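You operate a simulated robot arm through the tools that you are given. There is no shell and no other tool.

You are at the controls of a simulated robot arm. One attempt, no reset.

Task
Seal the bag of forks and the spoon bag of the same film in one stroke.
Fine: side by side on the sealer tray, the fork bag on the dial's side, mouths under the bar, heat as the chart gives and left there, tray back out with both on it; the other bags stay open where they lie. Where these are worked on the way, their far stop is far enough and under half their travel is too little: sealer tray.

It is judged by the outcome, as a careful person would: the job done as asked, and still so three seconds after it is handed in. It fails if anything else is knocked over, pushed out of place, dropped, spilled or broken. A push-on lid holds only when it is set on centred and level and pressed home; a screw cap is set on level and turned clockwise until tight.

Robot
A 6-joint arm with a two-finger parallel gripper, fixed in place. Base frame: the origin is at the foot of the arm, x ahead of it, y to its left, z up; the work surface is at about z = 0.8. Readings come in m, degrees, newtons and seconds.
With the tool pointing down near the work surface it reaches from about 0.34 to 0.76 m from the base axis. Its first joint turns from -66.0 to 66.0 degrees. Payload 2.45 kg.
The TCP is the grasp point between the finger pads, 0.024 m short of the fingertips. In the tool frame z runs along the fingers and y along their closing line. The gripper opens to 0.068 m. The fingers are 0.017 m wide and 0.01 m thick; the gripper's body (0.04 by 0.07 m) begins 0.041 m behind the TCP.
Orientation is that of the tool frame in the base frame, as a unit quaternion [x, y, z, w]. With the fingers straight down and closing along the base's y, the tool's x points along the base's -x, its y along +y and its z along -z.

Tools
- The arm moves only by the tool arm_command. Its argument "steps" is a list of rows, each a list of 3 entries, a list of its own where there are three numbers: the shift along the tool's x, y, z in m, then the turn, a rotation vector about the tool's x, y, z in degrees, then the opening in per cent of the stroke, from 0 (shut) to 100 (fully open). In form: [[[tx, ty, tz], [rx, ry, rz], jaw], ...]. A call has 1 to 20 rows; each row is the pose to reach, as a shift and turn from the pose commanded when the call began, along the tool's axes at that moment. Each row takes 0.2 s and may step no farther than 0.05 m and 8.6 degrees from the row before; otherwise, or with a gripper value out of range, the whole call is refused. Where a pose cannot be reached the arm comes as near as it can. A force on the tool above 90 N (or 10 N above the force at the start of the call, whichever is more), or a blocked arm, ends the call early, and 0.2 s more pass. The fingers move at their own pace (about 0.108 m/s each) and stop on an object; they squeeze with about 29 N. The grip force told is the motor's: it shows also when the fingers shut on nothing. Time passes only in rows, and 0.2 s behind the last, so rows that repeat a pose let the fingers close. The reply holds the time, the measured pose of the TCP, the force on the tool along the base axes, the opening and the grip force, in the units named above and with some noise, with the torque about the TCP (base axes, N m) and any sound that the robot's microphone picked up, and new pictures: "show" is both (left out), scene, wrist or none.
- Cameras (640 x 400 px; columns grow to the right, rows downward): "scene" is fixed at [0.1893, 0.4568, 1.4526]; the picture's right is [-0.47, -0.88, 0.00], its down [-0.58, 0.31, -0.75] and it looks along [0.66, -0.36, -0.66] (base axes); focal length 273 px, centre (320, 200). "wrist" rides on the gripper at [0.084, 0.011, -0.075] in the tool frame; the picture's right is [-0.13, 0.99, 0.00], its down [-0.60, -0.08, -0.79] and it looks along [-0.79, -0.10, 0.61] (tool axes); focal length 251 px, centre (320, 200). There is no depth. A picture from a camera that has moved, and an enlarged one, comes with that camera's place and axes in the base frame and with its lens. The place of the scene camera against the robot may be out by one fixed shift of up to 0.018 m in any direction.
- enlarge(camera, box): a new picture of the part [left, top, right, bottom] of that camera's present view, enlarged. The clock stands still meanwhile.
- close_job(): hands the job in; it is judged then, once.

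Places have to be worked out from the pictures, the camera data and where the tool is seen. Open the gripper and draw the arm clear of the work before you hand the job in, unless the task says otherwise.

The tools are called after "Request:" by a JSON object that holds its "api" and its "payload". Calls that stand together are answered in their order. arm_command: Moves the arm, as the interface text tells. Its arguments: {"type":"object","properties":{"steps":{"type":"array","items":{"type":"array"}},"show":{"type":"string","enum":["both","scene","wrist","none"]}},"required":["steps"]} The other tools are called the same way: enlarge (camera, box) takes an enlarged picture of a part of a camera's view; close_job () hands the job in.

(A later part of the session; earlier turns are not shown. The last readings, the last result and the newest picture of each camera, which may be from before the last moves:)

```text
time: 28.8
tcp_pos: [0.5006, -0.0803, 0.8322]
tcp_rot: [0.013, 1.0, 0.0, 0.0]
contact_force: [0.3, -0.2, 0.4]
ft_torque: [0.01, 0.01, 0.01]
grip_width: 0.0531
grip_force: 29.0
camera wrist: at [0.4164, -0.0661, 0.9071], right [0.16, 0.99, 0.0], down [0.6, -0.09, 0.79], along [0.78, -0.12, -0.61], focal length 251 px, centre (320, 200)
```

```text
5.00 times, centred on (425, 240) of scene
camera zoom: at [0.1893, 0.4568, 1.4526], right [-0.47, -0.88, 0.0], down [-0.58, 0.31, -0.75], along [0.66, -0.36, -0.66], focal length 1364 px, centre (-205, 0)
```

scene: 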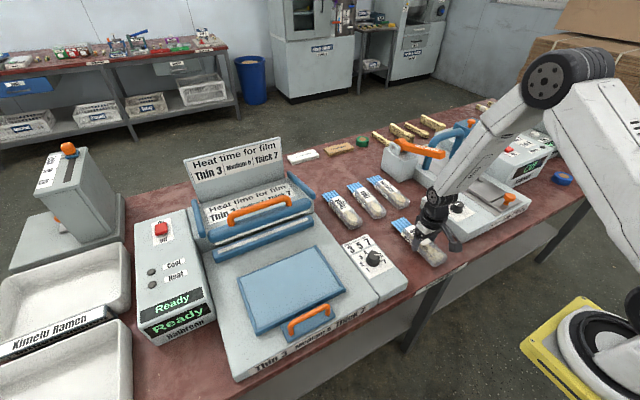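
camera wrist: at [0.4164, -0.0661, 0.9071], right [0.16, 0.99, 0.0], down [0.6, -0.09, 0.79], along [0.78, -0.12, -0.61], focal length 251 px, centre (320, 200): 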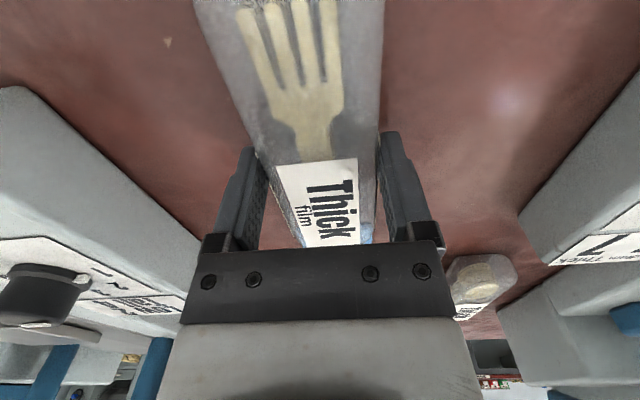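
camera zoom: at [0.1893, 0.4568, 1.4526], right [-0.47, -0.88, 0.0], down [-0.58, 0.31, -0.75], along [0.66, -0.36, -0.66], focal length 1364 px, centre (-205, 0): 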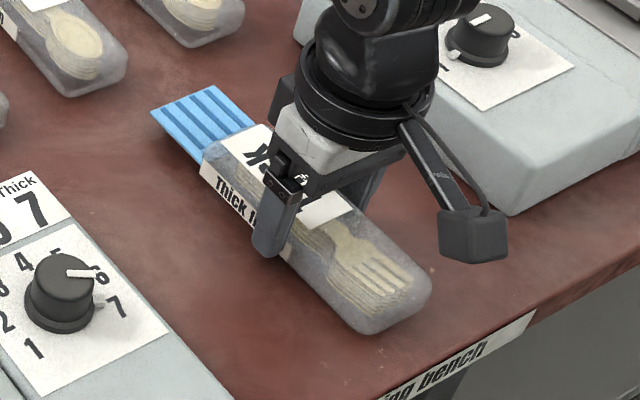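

The bag is held at 53 mm with 29 N. I lift it straight up slowly and check that it stays level.

Request:
{"api": "arm_command", "payload": {"steps": [[[0, 0, -0.01], [0, 0, 0], 68], [[0, 0, -0.03], [0, 0, 0], 68], [[0, 0, -0.06], [0, 0, 0], 68], [[0, 0, -0.09], [0, 0, 0], 68], [[0, 0, -0.12], [0, 0, 0], 68], [[0, 0, -0.12], [0, 0, 0], 68]]}}

Request:
{"api": "enlarge", "payload": {"camera": "scene", "box": [370, 160, 480, 260]}}

```text
time: 30.2
tcp_pos: [0.4957, -0.0793, 0.9525]
tcp_rot: [0.013, 1.0, -0.001, -0.001]
contact_force: [0.2, -0.2, 0.5]
ft_torque: [0.01, 0.04, -0.01]
grip_width: 0.0531
grip_force: 29.0
camera wrist: at [0.4114, -0.0656, 1.0275], right [0.16, 0.99, 0.0], down [0.6, -0.09, 0.79], along [0.78, -0.12, -0.61], focal length 251 px, centre (320, 200)
```

scene: 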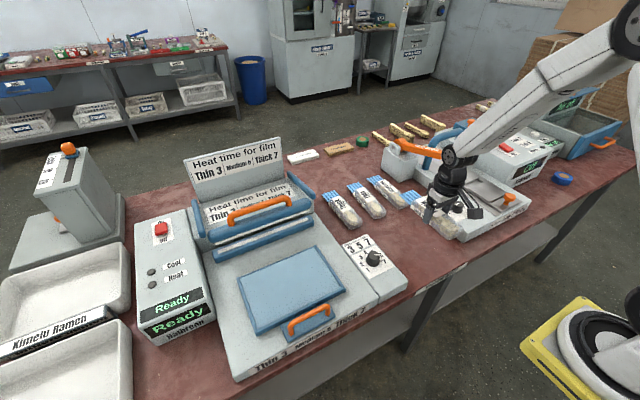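
wrist: 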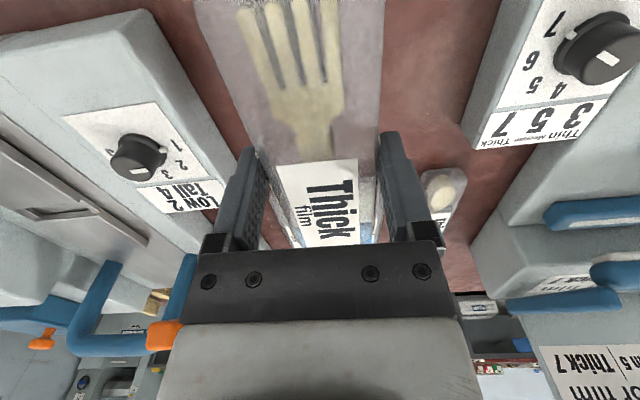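

```text
4.00 times, centred on (425, 210) of scene
camera zoom: at [0.1893, 0.4568, 1.4526], right [-0.47, -0.88, 0.0], down [-0.58, 0.31, -0.75], along [0.66, -0.36, -0.66], focal length 1091 px, centre (-100, 160)
```

zoom: 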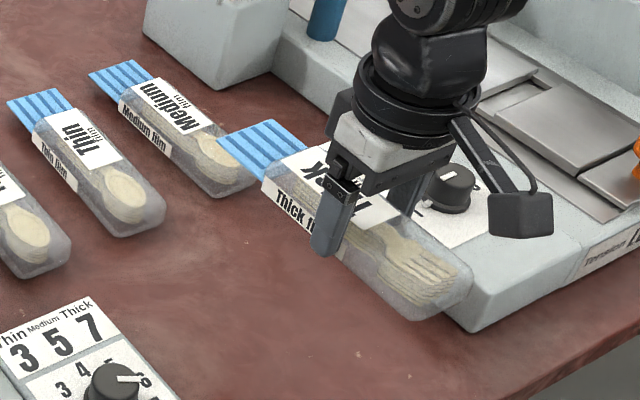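

The bag hangs level. I carry it across at z ≈ 0.95 to above the dial side of the tray (0.548, 0.28), squaring it up.

Request:
{"api": "arm_command", "payload": {"steps": [[[-0.0044, 0.0401, 0], [0, 0, 0], 68], [[-0.0088, 0.0803, 0], [0, 0, -0.3], 68], [[-0.0132, 0.1204, 0], [0, 0, -0.5], 68], [[-0.0176, 0.1605, 0], [0, 0, -0.7], 68], [[-0.022, 0.2007, 0], [0, 0, -0.9], 68], [[-0.0264, 0.2408, 0], [0, 0, -1.1], 68], [[-0.0308, 0.2809, 0], [0, 0, -1.3], 68], [[-0.0352, 0.3211, 0], [0, 0, -1.5], 68], [[-0.0396, 0.3612, 0], [0, 0, -1.5], 68], [[-0.0396, 0.3612, 0], [0, 0, -1.5], 68]]}}

Request:
{"api": "enlarge", "payload": {"camera": "scene", "box": [210, 180, 380, 340]}}

Request:
{"api": "enlarge", "payload": {"camera": "wrist", "box": [160, 0, 480, 240]}}

```text
time: 32.4
tcp_pos: [0.5519, 0.2847, 0.9497]
tcp_rot: [0.0, 1.0, 0.0, -0.001]
contact_force: [0.3, 0.3, -0.9]
ft_torque: [-0.01, -0.03, 0.0]
grip_width: 0.053
grip_force: 29.2
camera wrist: at [0.4676, 0.2959, 1.0247], right [0.13, 0.99, 0.0], down [0.6, -0.08, 0.79], along [0.79, -0.1, -0.61], focal length 251 px, centre (320, 200)
```

scene: 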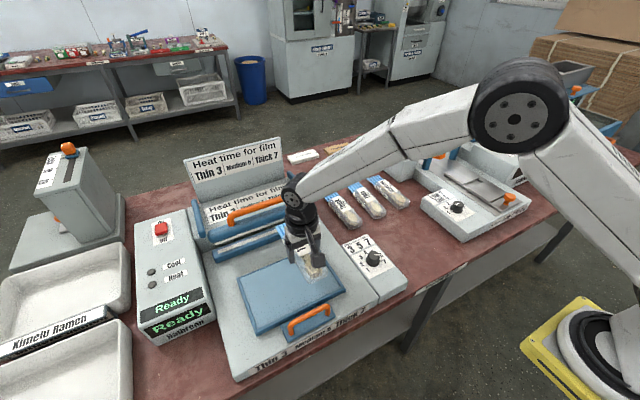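
wrist: 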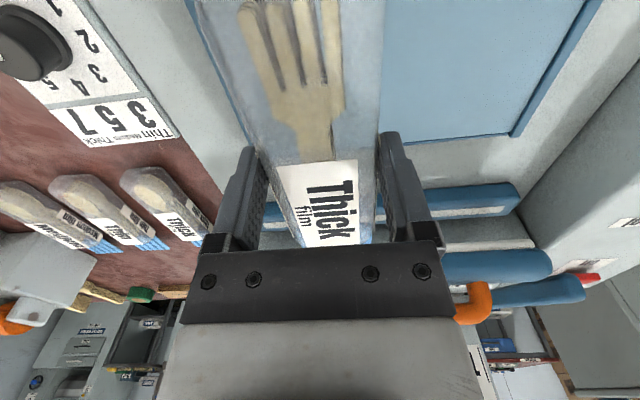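

```text
2.50 times, centred on (295, 260) of scene
camera zoom: at [0.1893, 0.4568, 1.4526], right [-0.47, -0.88, 0.0], down [-0.58, 0.31, -0.75], along [0.66, -0.36, -0.66], focal length 682 px, centre (382, 50)
```

zoom: 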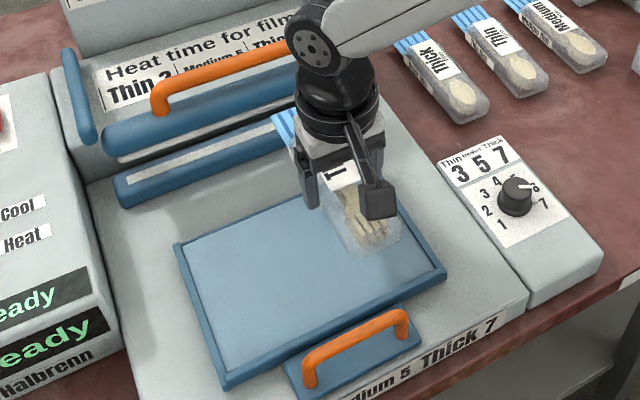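

```text
1.67 times, centred on (320, 120) of wrist
camera zoom: at [0.4676, 0.2959, 1.0247], right [0.13, 0.99, 0.0], down [0.6, -0.08, 0.79], along [0.79, -0.1, -0.61], focal length 419 px, centre (320, 333)
```

zoom: 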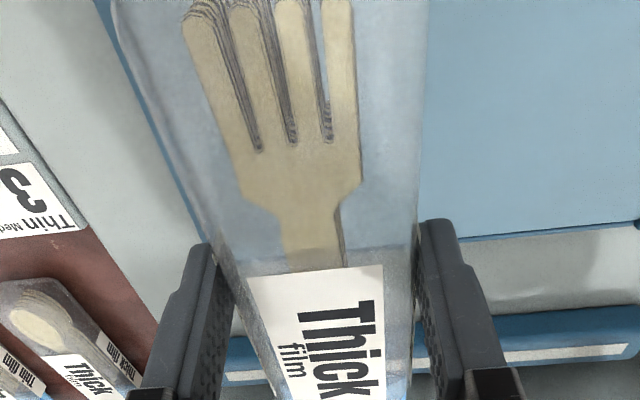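

The fork bag is over the dial side of the tray with its mouth toward the bar. I lower it to just above the pan and look.

Request:
{"api": "arm_command", "payload": {"steps": [[[0, 0, 0.03], [0, 0, 0], 68], [[0, 0, 0.055], [0, 0, 0], 68], [[0, 0, 0.068], [0, 0, 0], 68], [[0, 0, 0.068], [0, 0, 0], 68]]}}

Request:
{"api": "enlarge", "payload": {"camera": "scene", "box": [210, 180, 380, 340]}}

```text
time: 33.4
tcp_pos: [0.5518, 0.2819, 0.8818]
tcp_rot: [0.0, 1.0, 0.002, 0.002]
contact_force: [1.2, 1.4, 18.4]
ft_torque: [-0.03, -0.09, 0.06]
grip_width: 0.0534
grip_force: 28.6
camera wrist: at [0.4662, 0.2928, 0.9565], right [0.13, 0.99, 0.0], down [0.6, -0.08, 0.8], along [0.79, -0.1, -0.61], focal length 251 px, centre (320, 200)
```

scene: 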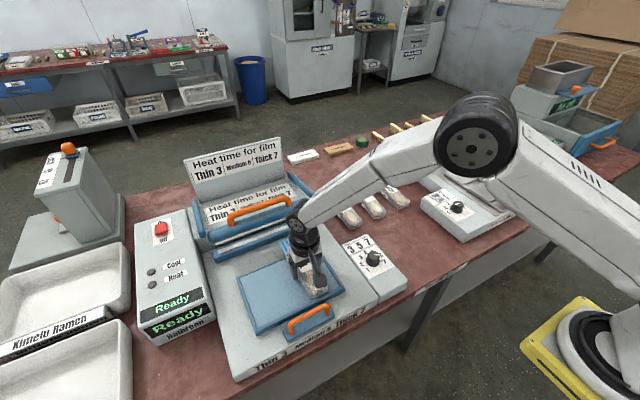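
wrist: 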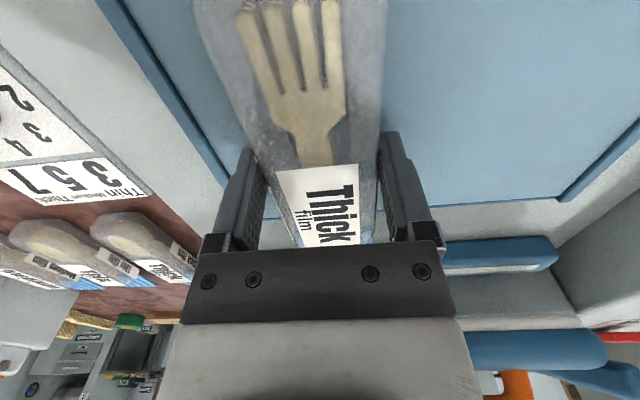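

```text
2.50 times, centred on (295, 260) of scene
camera zoom: at [0.189, 0.4567, 1.4527], right [-0.47, -0.88, 0.0], down [-0.58, 0.31, -0.75], along [0.66, -0.36, -0.66], focal length 682 px, centre (382, 50)
```

zoom: 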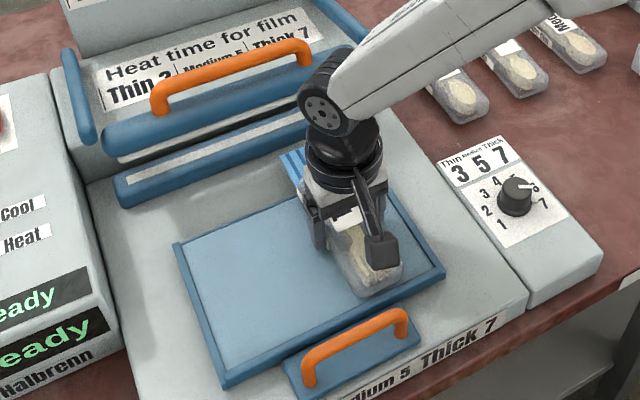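

Contact at z ≈ 0.882 with 18 N up, so the bag is resting on the pan. I open the fingers, rise, and draw back to inspect it.

Request:
{"api": "arm_command", "payload": {"steps": [[[0, 0, -0.001], [0, 0, 0], 68], [[0, 0, -0.001], [0, 0, 0], 85], [[0, 0, -0.001], [0, 0, 0], 100], [[0, 0, -0.001], [0, 0, 0], 100], [[0, 0, -0.03], [0, 0, 0], 100], [[0, 0, -0.07], [0, 0, 0], 100], [[0.04, 0.01, -0.1], [0, 0, 0], 100], [[0.08, 0.02, -0.13], [0, 0, 0], 100], [[0.12, 0.03, -0.15], [0, 0, 0], 100], [[0.12, 0.03, -0.15], [0, 0, 0], 100]]}}

Request:
{"api": "enlarge", "payload": {"camera": "scene", "box": [210, 180, 380, 340]}}

Request:
{"api": "enlarge", "payload": {"camera": "wrist", "box": [160, 0, 480, 240]}}

```text
refused: row 7 steps farther than a row can; nothing moved
```

```text
2.50 times, centred on (295, 260) of scene
camera zoom: at [0.189, 0.4567, 1.4527], right [-0.47, -0.88, 0.0], down [-0.58, 0.31, -0.75], along [0.66, -0.36, -0.66], focal length 682 px, centre (382, 50)
```

zoom: 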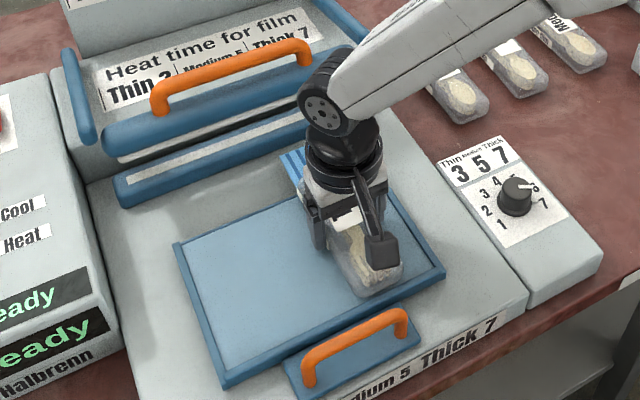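

```text
1.67 times, centred on (320, 120) of wrist
camera zoom: at [0.4662, 0.2928, 0.9565], right [0.13, 0.99, 0.0], down [0.6, -0.08, 0.8], along [0.79, -0.1, -0.61], focal length 419 px, centre (320, 333)
```

zoom: 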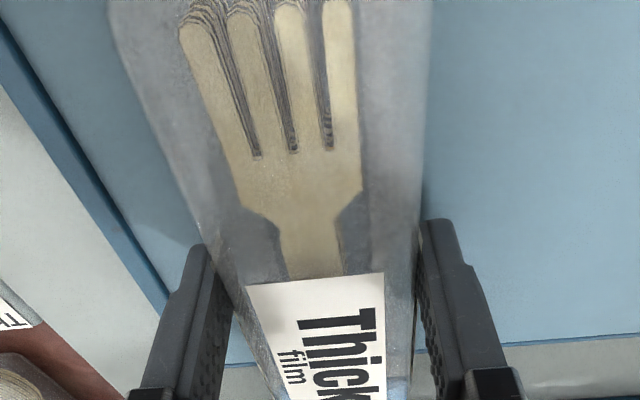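

One row of that was too long and nothing moved; I repeat it with smaller steps.

Request:
{"api": "arm_command", "payload": {"steps": [[[0, 0, -0.001], [0, 0, 0], 68], [[0, 0, -0.001], [0, 0, 0], 85], [[0, 0, -0.001], [0, 0, 0], 100], [[0, 0, -0.001], [0, 0, 0], 100], [[0, 0, -0.03], [0, 0, 0], 100], [[0, 0, -0.07], [0, 0, 0], 100], [[0.035, 0.01, -0.095], [0, 0, 0], 100], [[0.07, 0.02, -0.12], [0, 0, 0], 100], [[0.105, 0.03, -0.145], [0, 0, 0], 100], [[0.13, 0.03, -0.16], [0, 0, 0], 100], [[0.13, 0.03, -0.16], [0, 0, 0], 100]]}}

Request:
{"api": "enlarge", "payload": {"camera": "scene", "box": [210, 180, 380, 340]}}

Request:
{"api": "enlarge", "payload": {"camera": "wrist", "box": [160, 0, 480, 240]}}

```text
time: 35.8
tcp_pos: [0.4187, 0.3116, 1.0431]
tcp_rot: [0.0, 1.0, 0.0, 0.0]
contact_force: [-0.1, -0.6, -0.4]
ft_torque: [0.04, 0.0, 0.0]
grip_width: 0.0681
grip_force: 0.0
camera wrist: at [0.3351, 0.3234, 1.1188], right [0.13, 0.99, 0.0], down [0.61, -0.08, 0.79], along [0.79, -0.1, -0.61], focal length 251 px, centre (320, 200)
```

scene: 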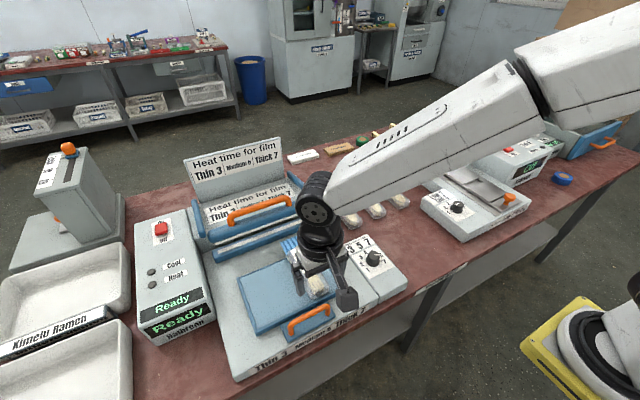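
wrist: 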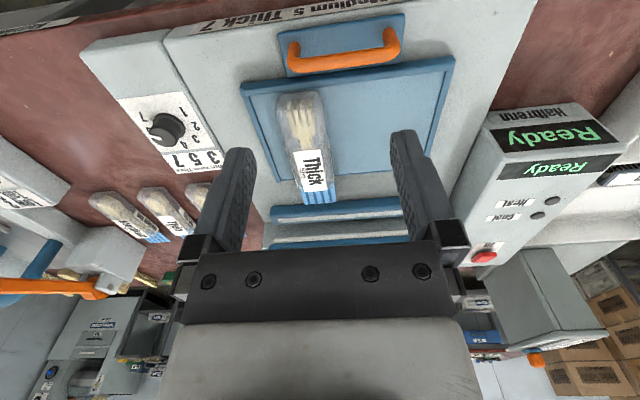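

```text
2.50 times, centred on (295, 260) of scene
camera zoom: at [0.1893, 0.4568, 1.4526], right [-0.47, -0.88, 0.0], down [-0.58, 0.31, -0.75], along [0.66, -0.36, -0.66], focal length 682 px, centre (382, 50)
```

zoom: 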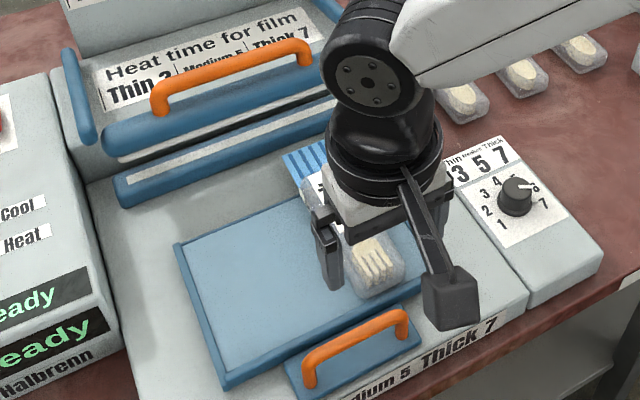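

```text
1.67 times, centred on (320, 120) of wrist
camera zoom: at [0.3351, 0.3234, 1.1188], right [0.13, 0.99, 0.0], down [0.61, -0.08, 0.79], along [0.79, -0.1, -0.61], focal length 419 px, centre (320, 333)
```

zoom: 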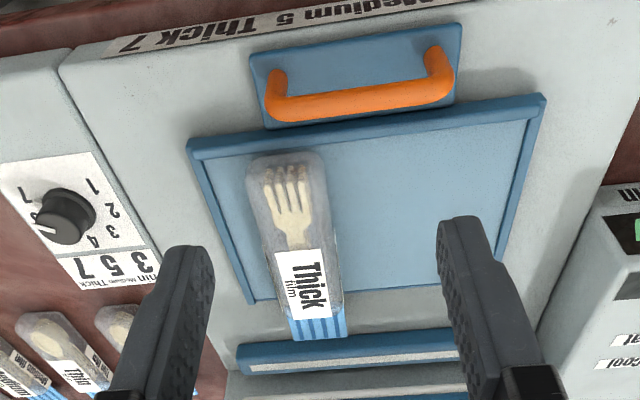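

The fork bag sits flat inside the tray on the dial's side, mouth overhanging toward the bar. Now I go to look at the thick spoon bag.

Request:
{"api": "arm_command", "payload": {"steps": [[[-0.0257, -0.0371, 0.003], [0, 0, 0], 100], [[-0.0514, -0.0743, 0.006], [0, 0, 0], 100], [[-0.0771, -0.1114, 0.009], [0, 0, 0], 100], [[-0.1029, -0.1486, 0.012], [0, 0, 0], 100], [[-0.1286, -0.1857, 0.014], [0, 0, 0], 100], [[-0.1543, -0.2229, 0.017], [0, 0, 0], 100], [[-0.18, -0.26, 0.02], [0, 0, 0], 100], [[-0.18, -0.26, 0.02], [0, 0, 0], 100]]}}

Request:
{"api": "enlarge", "payload": {"camera": "wrist", "box": [200, 0, 440, 200]}}

Request:
{"api": "enlarge", "payload": {"camera": "scene", "box": [210, 210, 350, 340]}}

```text
time: 37.6
tcp_pos: [0.5969, 0.0498, 1.0228]
tcp_rot: [0.0, 1.0, 0.0, -0.001]
contact_force: [-0.6, 0.9, 0.3]
ft_torque: [0.0, 0.0, -0.01]
grip_width: 0.068
grip_force: 0.3
camera wrist: at [0.5119, 0.0612, 1.0975], right [0.13, 0.99, 0.0], down [0.61, -0.08, 0.79], along [0.79, -0.1, -0.61], focal length 251 px, centre (320, 200)
```

scene: 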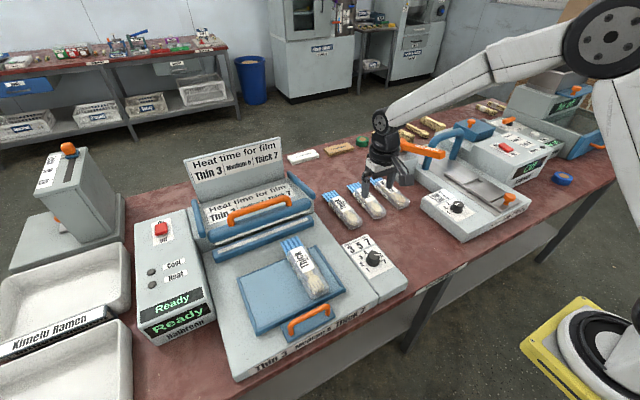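
wrist: 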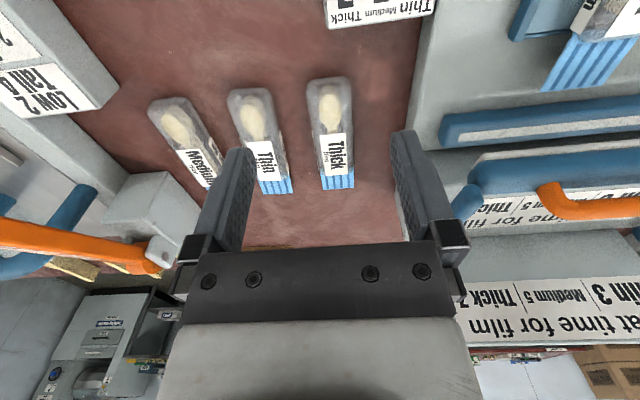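

```text
2.00 times, centred on (320, 100) of wrist
camera zoom: at [0.5119, 0.0612, 1.0975], right [0.13, 0.99, 0.0], down [0.61, -0.08, 0.79], along [0.79, -0.1, -0.61], focal length 503 px, centre (320, 400)
```

zoom: 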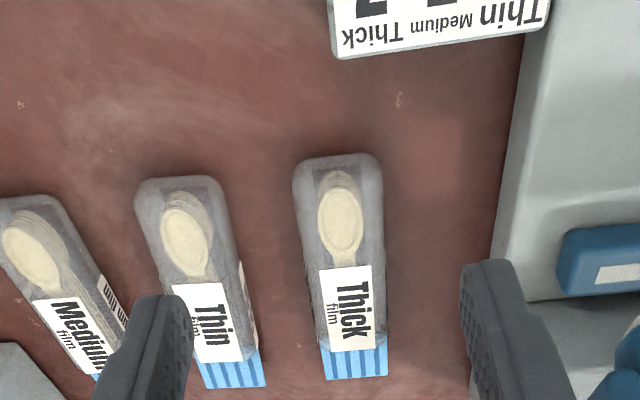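

```text
3.08 times, centred on (280, 275) of scene
camera zoom: at [0.1893, 0.4568, 1.4526], right [-0.47, -0.88, 0.0], down [-0.58, 0.31, -0.75], along [0.66, -0.36, -0.66], focal length 839 px, centre (443, -31)
```

zoom: 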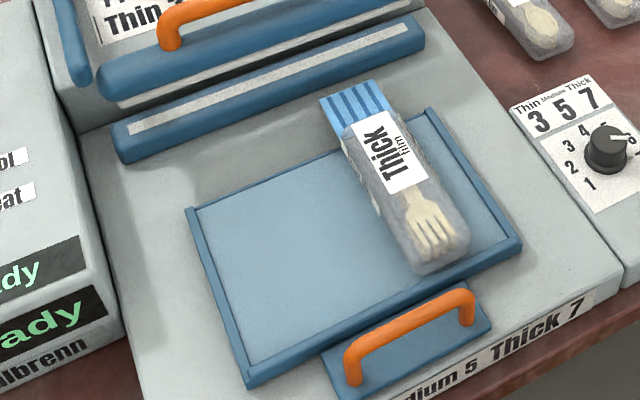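

The thick spoon bag lies at x ≈ 0.66–0.85, y ≈ 0.0515, yaw about −1°, with about 40 mm free to the thin one. I come down over its body at x ≈ 0.73 and check centring.

Request:
{"api": "arm_command", "payload": {"steps": [[[-0.0266, 0.0003, 0.0296], [0, 0, 0.2], 100], [[-0.0532, 0.0006, 0.0592], [0, 0, 0.4], 100], [[-0.0798, 0.0009, 0.0888], [0, 0, 0.6], 100], [[-0.1064, 0.0012, 0.1184], [0, 0, 0.8], 100], [[-0.133, 0.0017, 0.148], [0, 0, 1.0], 100], [[-0.133, 0.0017, 0.148], [0, 0, 1.0], 100]]}}

Request:
{"api": "enlarge", "payload": {"camera": "wrist", "box": [200, 40, 440, 240]}}

Request:
{"api": "enlarge", "payload": {"camera": "scene", "box": [300, 150, 440, 250]}}

```text
time: 39.0
tcp_pos: [0.7288, 0.0542, 0.8749]
tcp_rot: [0.009, 1.0, 0.0, -0.001]
contact_force: [0.4, -0.2, -0.6]
ft_torque: [-0.02, 0.03, -0.02]
grip_width: 0.0682
grip_force: 0.1
camera wrist: at [0.6449, 0.0668, 0.9505], right [0.15, 0.99, 0.0], down [0.6, -0.09, 0.79], along [0.78, -0.12, -0.61], focal length 251 px, centre (320, 200)
```

scene: 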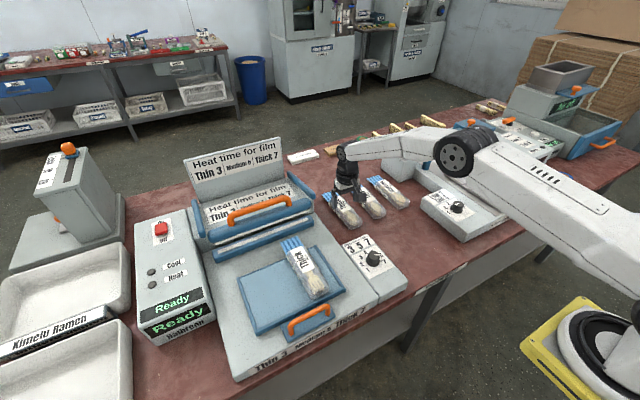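
wrist: 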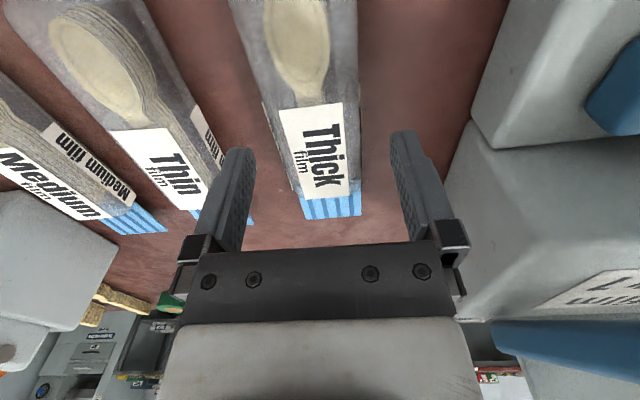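

```text
2.00 times, centred on (320, 140) of wrist
camera zoom: at [0.6449, 0.0668, 0.9505], right [0.15, 0.99, 0.0], down [0.6, -0.09, 0.79], along [0.78, -0.12, -0.61], focal length 503 px, centre (320, 320)
```

zoom: 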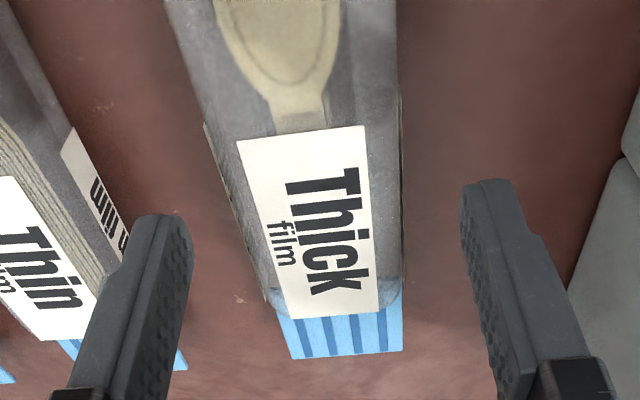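

```text
4.00 times, centred on (370, 200) of scene
camera zoom: at [0.1893, 0.4568, 1.4526], right [-0.47, -0.88, 0.0], down [-0.58, 0.31, -0.75], along [0.66, -0.36, -0.66], focal length 1091 px, centre (120, 200)
```

zoom: 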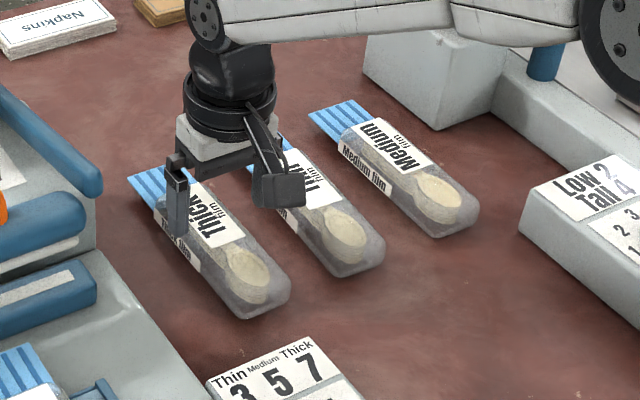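

Nearly the same view as before the fork grasp; the bag's centre is about 3.5 mm toward −y. I shift, lower 44.5 mm and close, then lift.

Request:
{"api": "arm_command", "payload": {"steps": [[[0, -0.0035, 0.0], [0, 0, 0], 100], [[0, -0.0035, 0.022], [0, 0, 0], 100], [[0, -0.0035, 0.0445], [0, 0, 0], 100], [[0, -0.0035, 0.0445], [0, 0, 0], 100], [[0, -0.0035, 0.0445], [0, 0, 0], 68], [[0, -0.0035, 0.0445], [0, 0, 0], 68], [[0, -0.0035, 0.0445], [0, 0, 0], 68]]}}

Request:
{"api": "enlarge", "payload": {"camera": "scene", "box": [300, 150, 440, 250]}}

```text
time: 40.6
tcp_pos: [0.7303, 0.05, 0.831]
tcp_rot: [0.009, 1.0, 0.0, -0.001]
contact_force: [0.4, 0.4, -0.8]
ft_torque: [-0.01, -0.04, -0.05]
grip_width: 0.0531
grip_force: 28.9
camera wrist: at [0.646, 0.0629, 0.9053], right [0.15, 0.99, 0.0], down [0.6, -0.09, 0.79], along [0.78, -0.12, -0.61], focal length 251 px, centre (320, 200)
```

scene: 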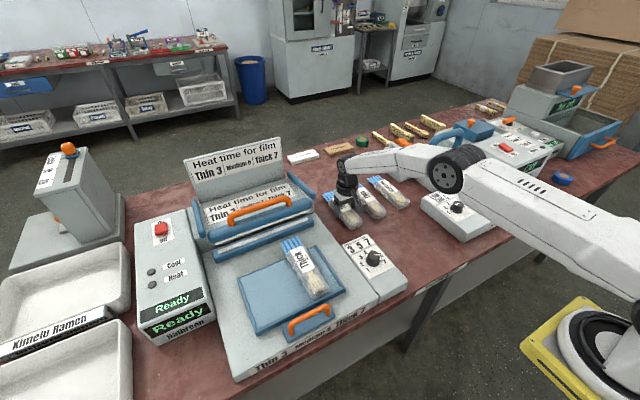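
wrist: 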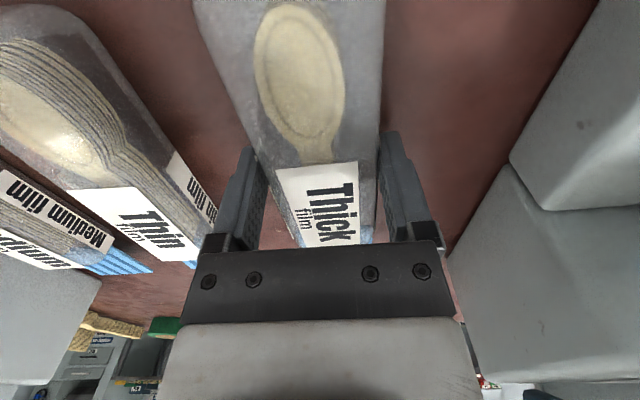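

```text
4.00 times, centred on (370, 200) of scene
camera zoom: at [0.1893, 0.4568, 1.4526], right [-0.47, -0.88, 0.0], down [-0.58, 0.31, -0.75], along [0.66, -0.36, -0.66], focal length 1091 px, centre (120, 200)
```

zoom: 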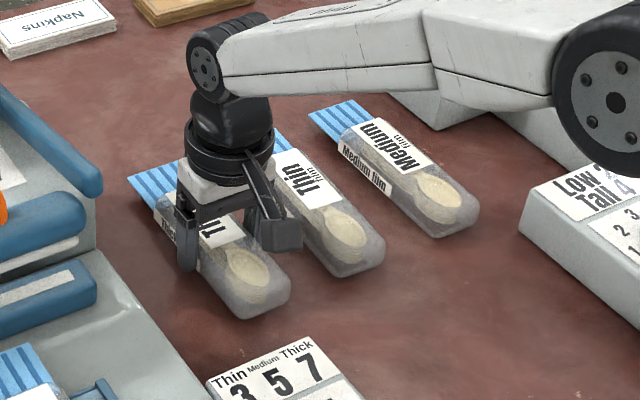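

Held at 53 mm, 29 N. I lift it and check before carrying it over.

Request:
{"api": "arm_command", "payload": {"steps": [[[0, 0, -0.01], [0, 0, 0], 68], [[0, 0, -0.04], [0, 0, 0], 68], [[0, 0, -0.08], [0, 0, 0], 68], [[0, 0, -0.11], [0, 0, 0], 68], [[0, 0, -0.14], [0, 0, 0], 68], [[0, 0, -0.14], [0, 0, 0], 68]]}}

Request:
{"api": "enlarge", "payload": {"camera": "scene", "box": [300, 130, 440, 250]}}

```text
time: 42.0
tcp_pos: [0.7287, 0.0466, 0.9736]
tcp_rot: [0.007, 1.0, 0.0, -0.001]
contact_force: [0.1, 0.5, 0.0]
ft_torque: [-0.01, -0.02, 0.0]
grip_width: 0.053
grip_force: 29.3
camera wrist: at [0.6442, 0.0598, 1.0483], right [0.15, 0.99, 0.0], down [0.6, -0.09, 0.79], along [0.78, -0.12, -0.61], focal length 251 px, centre (320, 200)
```

scene: 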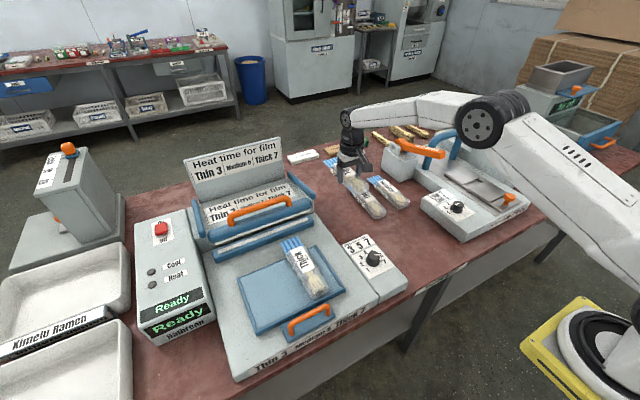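
wrist: 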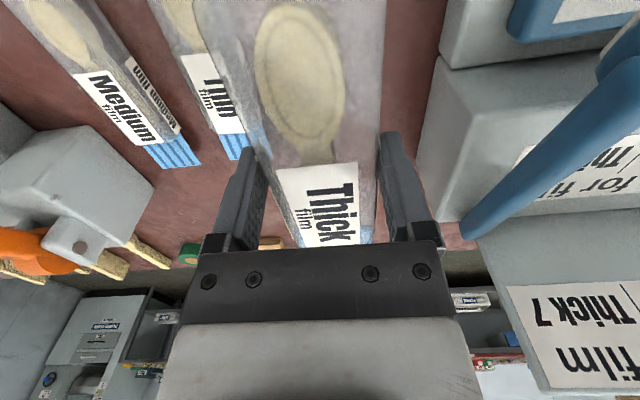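

```text
3.33 times, centred on (370, 190) of scene
camera zoom: at [0.1893, 0.4568, 1.4526], right [-0.47, -0.88, 0.0], down [-0.58, 0.31, -0.75], along [0.66, -0.36, -0.66], focal length 909 px, centre (153, 233)
```

zoom: 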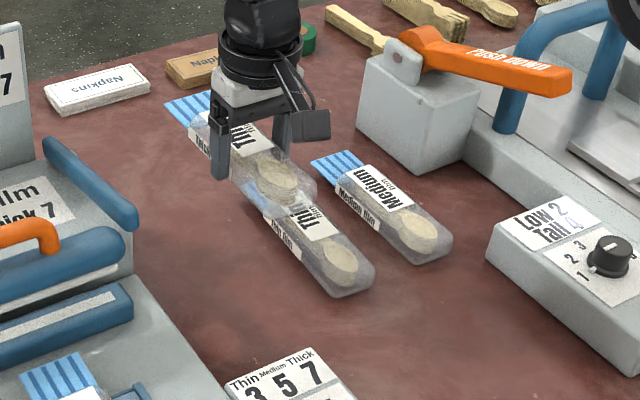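

Lifted level, neighbours undisturbed. I draw it back in −x first to clear the bar, then across to above the tray's far side (0.551, 0.380).

Request:
{"api": "arm_command", "payload": {"steps": [[[0.045, 0.0117, 0], [0, 0, 0], 68], [[0.09, 0.0234, 0], [0, 0, 0], 68], [[0.135, 0.0351, 0], [0, 0, 0], 68], [[0.18, 0.0468, 0], [0, 0, 0], 68], [[0.181, 0.0934, 0], [0, 0, -0.2], 68], [[0.182, 0.14, 0], [0, 0, -0.4], 68], [[0.183, 0.1866, 0], [0, 0, -0.6], 68], [[0.184, 0.2332, 0], [0, 0, -0.8], 68], [[0.1845, 0.2798, 0], [0, 0, -1.0], 68], [[0.1849, 0.3263, 0], [0, 0, -1.0], 68], [[0.1849, 0.3263, 0], [0, 0, -1.0], 68]]}}

Request:
{"api": "enlarge", "payload": {"camera": "wrist", "box": [160, 0, 480, 240]}}

Request:
{"api": "enlarge", "payload": {"camera": "scene", "box": [200, 170, 380, 340]}}

```text
time: 44.4
tcp_pos: [0.5535, 0.3775, 0.9695]
tcp_rot: [0.0, 1.0, 0.0, -0.001]
contact_force: [-0.5, 0.4, 0.4]
ft_torque: [0.02, -0.02, 0.0]
grip_width: 0.0531
grip_force: 29.2
camera wrist: at [0.4685, 0.3879, 1.0443], right [0.13, 0.99, 0.0], down [0.61, -0.08, 0.79], along [0.79, -0.1, -0.61], focal length 251 px, centre (320, 200)
```

scene: 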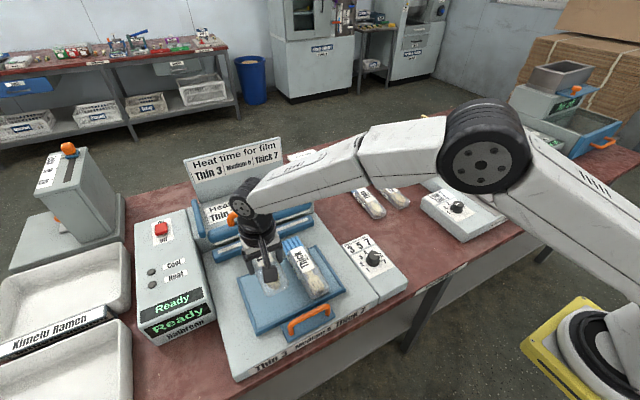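
wrist: 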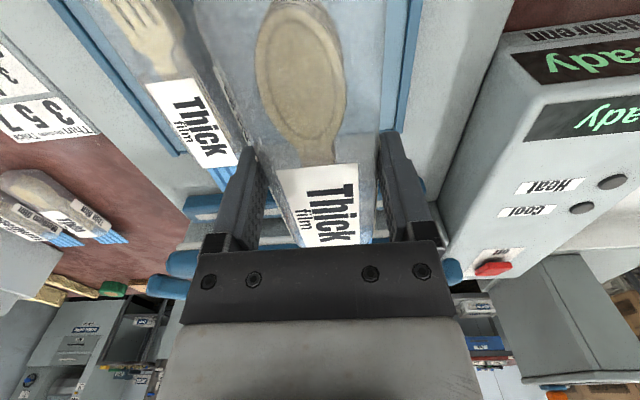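

```text
1.67 times, centred on (320, 120) of wrist
camera zoom: at [0.4685, 0.3879, 1.0443], right [0.13, 0.99, 0.0], down [0.61, -0.08, 0.79], along [0.79, -0.1, -0.61], focal length 419 px, centre (320, 333)
```

zoom: 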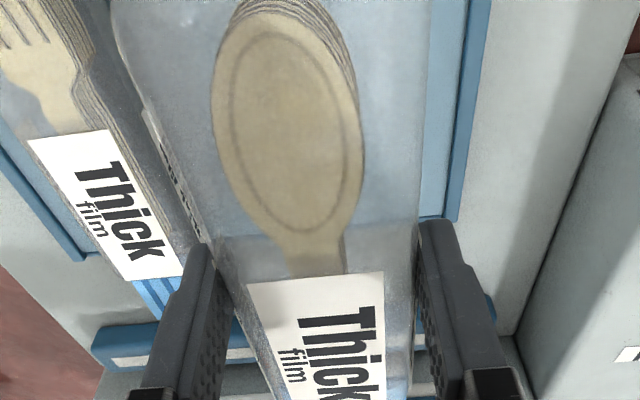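

```text
2.35 times, centred on (290, 255) of scene
camera zoom: at [0.1893, 0.4568, 1.4526], right [-0.47, -0.88, 0.0], down [-0.58, 0.31, -0.75], along [0.66, -0.36, -0.66], focal length 642 px, centre (391, 71)
```

zoom: 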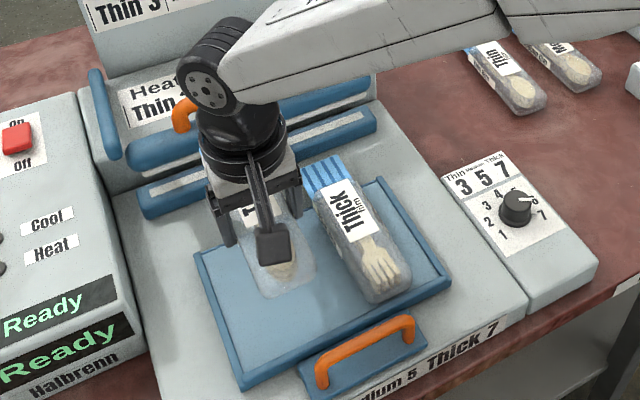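

The spoon bag is over the tray beside the fork bag with room between. I lower it onto the pan the same way.

Request:
{"api": "arm_command", "payload": {"steps": [[[0, 0, 0.03], [0, 0, 0], 68], [[0, 0, 0.06], [0, 0, 0], 68], [[0, 0, 0.08], [0, 0, 0], 68], [[0, 0, 0.0875], [0, 0, 0], 68], [[0, 0, 0.0875], [0, 0, 0], 68]]}}

Request:
{"api": "enlarge", "payload": {"camera": "scene", "box": [200, 170, 380, 340]}}

```text
time: 45.6
tcp_pos: [0.5536, 0.3778, 0.884]
tcp_rot: [-0.001, 1.0, 0.001, 0.0]
contact_force: [0.3, -0.5, 5.1]
ft_torque: [-0.11, 0.05, 0.05]
grip_width: 0.0531
grip_force: 29.1
camera wrist: at [0.4687, 0.3892, 0.958], right [0.13, 0.99, 0.0], down [0.6, -0.08, 0.79], along [0.79, -0.1, -0.61], focal length 251 px, centre (320, 200)
```

scene: 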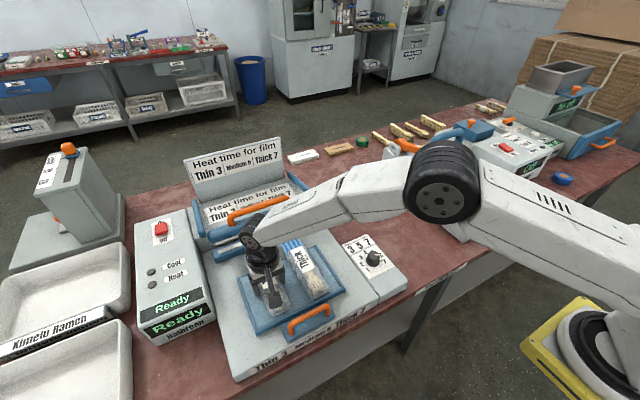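
wrist: 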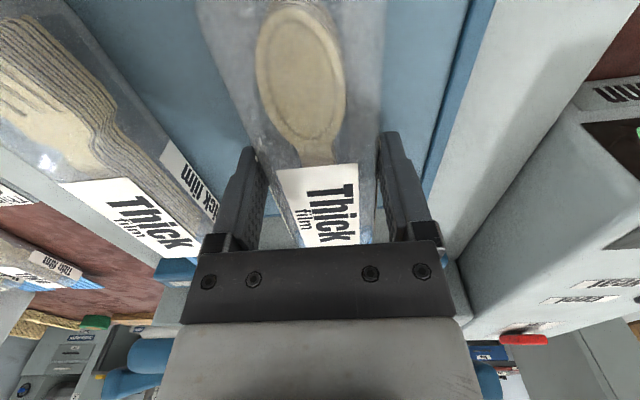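

```text
2.35 times, centred on (290, 255) of scene
camera zoom: at [0.1892, 0.4567, 1.4526], right [-0.47, -0.88, 0.0], down [-0.58, 0.31, -0.75], along [0.66, -0.36, -0.66], focal length 642 px, centre (391, 71)
```

zoom: 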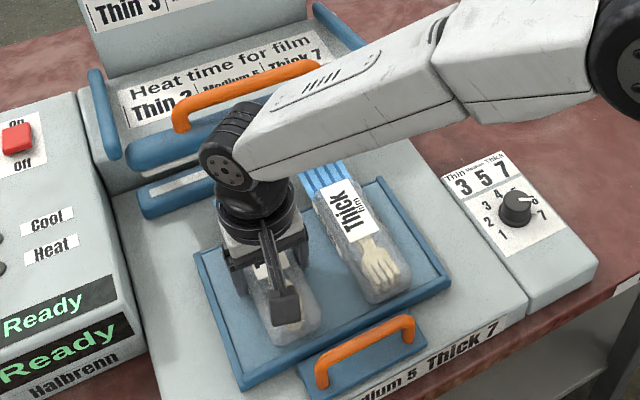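

It touches the pan (5 N). I release, rise straight up and draw back to check both bags.

Request:
{"api": "arm_command", "payload": {"steps": [[[0, 0, 0], [0, 0, 0], 85], [[0, 0, 0], [0, 0, 0], 100], [[0, 0, 0], [0, 0, 0], 100], [[0, 0, -0.03], [0, 0, 0], 100], [[0, 0, -0.07], [0, 0, 0], 100], [[0.03, -0.01, -0.1], [0, 0, 0], 100], [[0.06, -0.02, -0.125], [0, 0, 0], 100], [[0.095, -0.03, -0.145], [0, 0, 0], 100], [[0.13, -0.045, -0.16], [0, 0, 0], 100], [[0.13, -0.045, -0.16], [0, 0, 0], 100]]}}

Request:
{"api": "enlarge", "payload": {"camera": "scene", "box": [200, 170, 380, 340]}}

Request:
{"api": "enlarge", "payload": {"camera": "wrist", "box": [160, 0, 480, 250]}}

```text
time: 47.8
tcp_pos: [0.4237, 0.3309, 1.042]
tcp_rot: [0.001, 1.0, 0.0, -0.002]
contact_force: [-0.3, 0.2, -0.2]
ft_torque: [-0.01, 0.02, 0.0]
grip_width: 0.068
grip_force: 0.0
camera wrist: at [0.3383, 0.3419, 1.1175], right [0.13, 0.99, 0.0], down [0.61, -0.08, 0.79], along [0.79, -0.1, -0.61], focal length 251 px, centre (320, 200)
```

scene: 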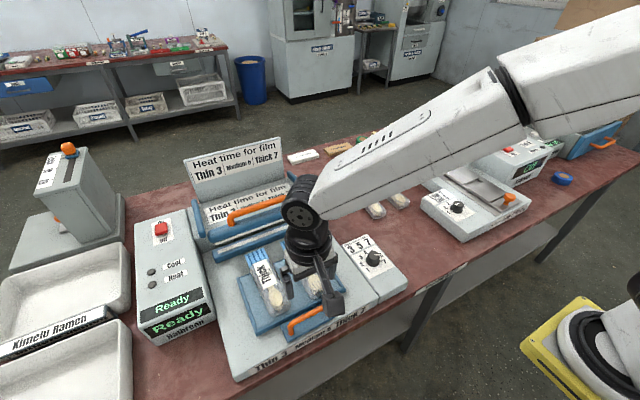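
wrist: 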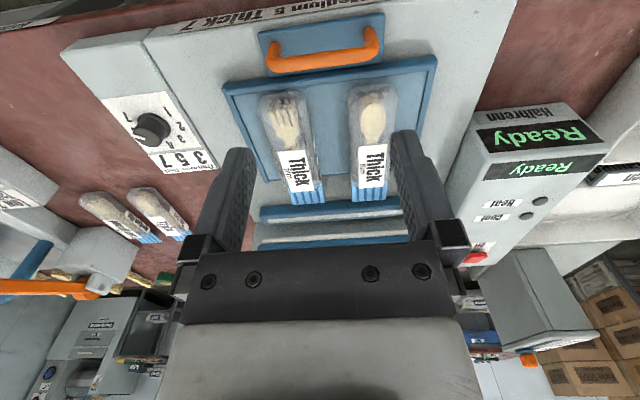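

```text
2.35 times, centred on (290, 255) of scene
camera zoom: at [0.1893, 0.4568, 1.4526], right [-0.47, -0.88, 0.0], down [-0.58, 0.31, -0.75], along [0.66, -0.36, -0.66], focal length 642 px, centre (391, 71)
```

zoom: 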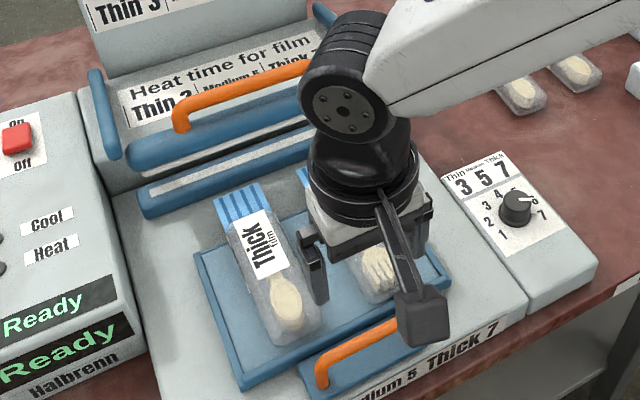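

```text
1.60 times, centred on (320, 125) of wrist
camera zoom: at [0.3383, 0.3419, 1.1175], right [0.13, 0.99, 0.0], down [0.61, -0.08, 0.79], along [0.79, -0.1, -0.61], focal length 402 px, centre (320, 320)
```

zoom: 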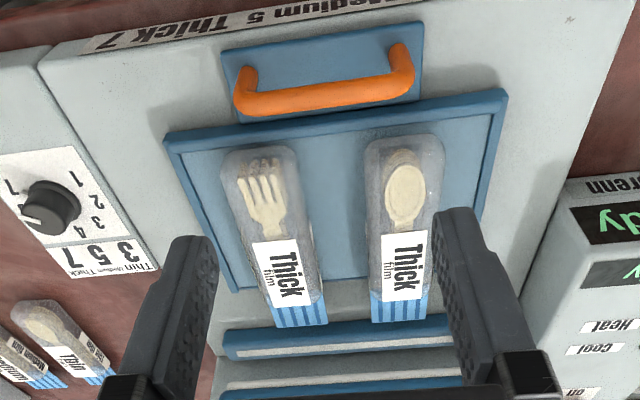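

Both bags lie side by side on the tray, fork on the dial's side, mouths overhanging toward the bar. Next I turn the gripper −90° so the fingers straddle the tray's orange handle bar, and hover above it.

Request:
{"api": "arm_command", "payload": {"steps": [[[-0.0013, 0.0001, 0.007], [0, 0, -8.2], 100], [[-0.0026, 0.0002, 0.014], [0, 0, -16.4], 90], [[-0.0039, 0.0003, 0.021], [0, 0, -24.6], 80], [[-0.0052, 0.0004, 0.028], [0, 0, -32.8], 70], [[-0.0065, 0.0005, 0.035], [0, 0, -41], 60], [[-0.0078, 0.0006, 0.042], [0, 0, -49.2], 50], [[-0.0091, 0.0007, 0.049], [0, 0, -57.4], 50], [[-0.0104, 0.0008, 0.056], [0, 0, -65.6], 50], [[-0.0117, 0.0009, 0.063], [0, 0, -73.8], 50], [[-0.013, 0.001, 0.07], [0, 0, -82], 50], [[-0.0138, 0.001, 0.082], [0, 0, -90], 50], [[-0.0138, 0.001, 0.082], [0, 0, -90], 50]]}}

Request:
{"api": "enlarge", "payload": {"camera": "wrist", "box": [200, 0, 440, 200]}}

Request:
{"api": "enlarge", "payload": {"camera": "scene", "box": [200, 170, 380, 370]}}

```text
time: 50.4
tcp_pos: [0.4358, 0.3342, 0.9615]
tcp_rot: [0.707, -0.707, -0.001, 0.0]
contact_force: [-0.6, 0.5, -0.1]
ft_torque: [0.0, 0.01, 0.02]
grip_width: 0.034
grip_force: 0.1
camera wrist: at [0.4251, 0.2497, 1.0358], right [-0.99, 0.13, 0.0], down [0.08, 0.6, 0.79], along [0.1, 0.79, -0.61], focal length 251 px, centre (320, 200)
```

scene: 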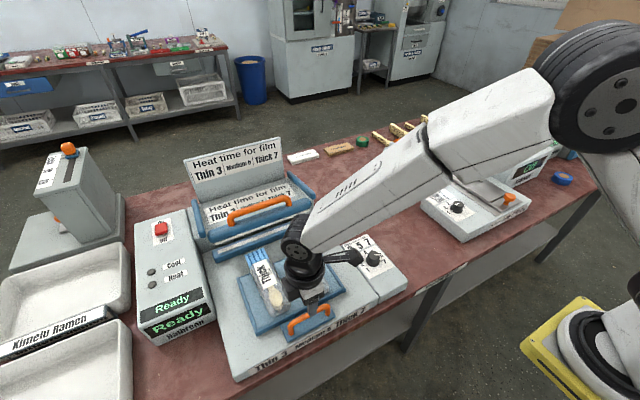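
wrist: 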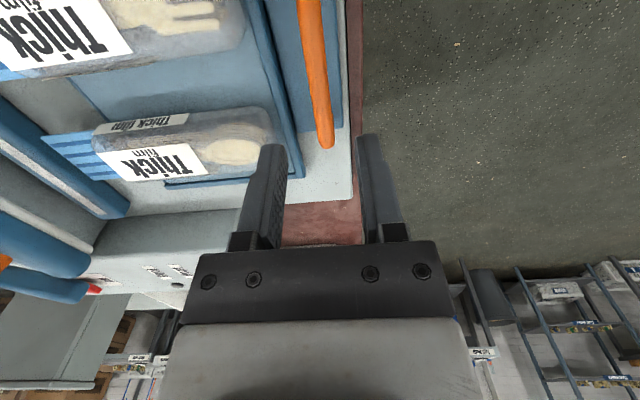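

```text
2.00 times, centred on (320, 100) of wrist
camera zoom: at [0.4251, 0.2497, 1.0358], right [-0.99, 0.13, 0.0], down [0.08, 0.6, 0.79], along [0.1, 0.79, -0.61], focal length 503 px, centre (320, 400)
```

zoom: 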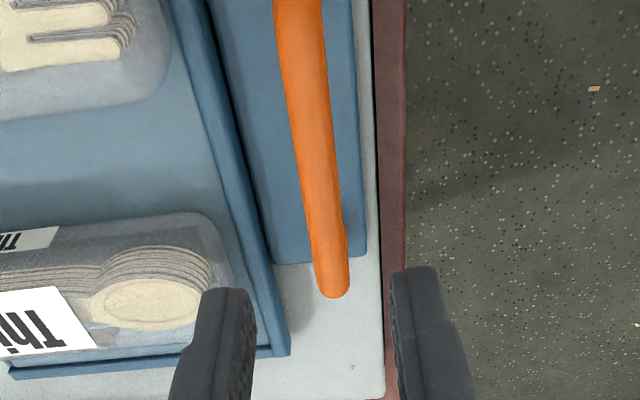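

```text
2.00 times, centred on (290, 270) of scene
camera zoom: at [0.1893, 0.4568, 1.4526], right [-0.47, -0.88, 0.0], down [-0.58, 0.31, -0.75], along [0.66, -0.36, -0.66], focal length 545 px, centre (380, 60)
```

zoom: 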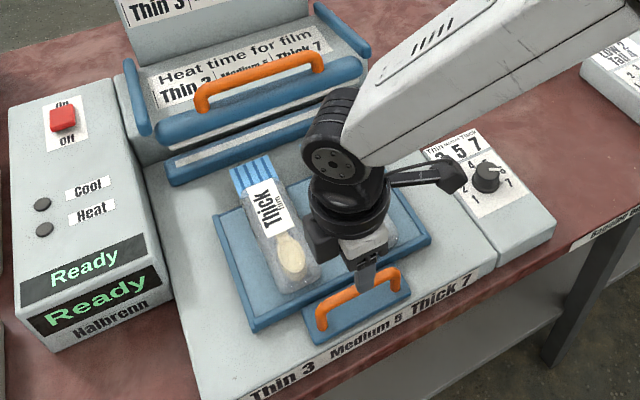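

The handle bar is right beneath the gripper (x ≈ 0.436). I lower the fingers around it and close.

Request:
{"api": "arm_command", "payload": {"steps": [[[0, 0, 0.03], [0, 0, 0], 50], [[0, 0, 0.055], [0, 0, 0], 50], [[0, 0, 0.0745], [0, 0, 0], 50], [[0, 0, 0.0745], [0, 0, 0], 50], [[0, 0, 0.0745], [0, 0, 0], 10], [[0, 0, 0.0745], [0, 0, 0], 10], [[0, 0, 0.0745], [0, 0, 0], 10]]}}

Request:
{"api": "enlarge", "payload": {"camera": "scene", "box": [200, 170, 380, 370]}}

```text
time: 52.0
tcp_pos: [0.4359, 0.3344, 0.887]
tcp_rot: [-0.707, 0.707, 0.001, 0.0]
contact_force: [0.8, 3.0, -6.0]
ft_torque: [0.32, 0.01, 0.02]
grip_width: 0.0117
grip_force: 32.4
camera wrist: at [0.4251, 0.2517, 0.9604], right [-0.99, 0.13, 0.0], down [0.08, 0.6, 0.79], along [0.1, 0.79, -0.61], focal length 251 px, centre (320, 200)
```

scene: 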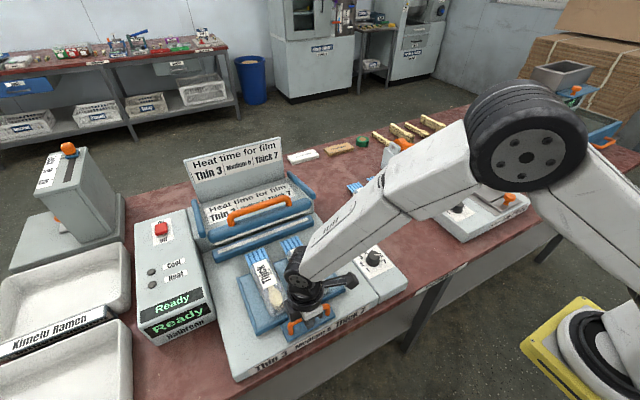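
wrist: 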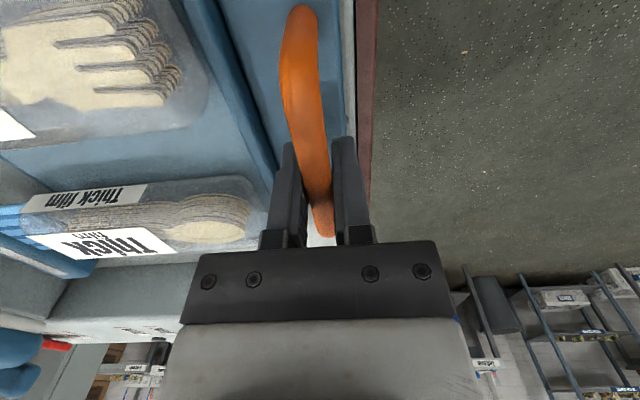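

```text
2.00 times, centred on (290, 270) of scene
camera zoom: at [0.1894, 0.4569, 1.4525], right [-0.47, -0.88, 0.0], down [-0.58, 0.31, -0.75], along [0.66, -0.36, -0.66], focal length 545 px, centre (380, 60)
```

zoom: 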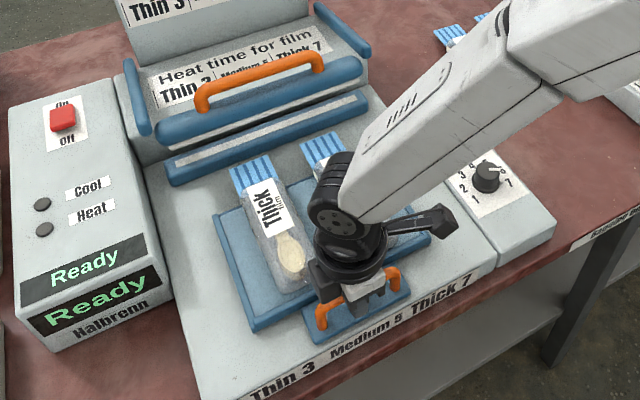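

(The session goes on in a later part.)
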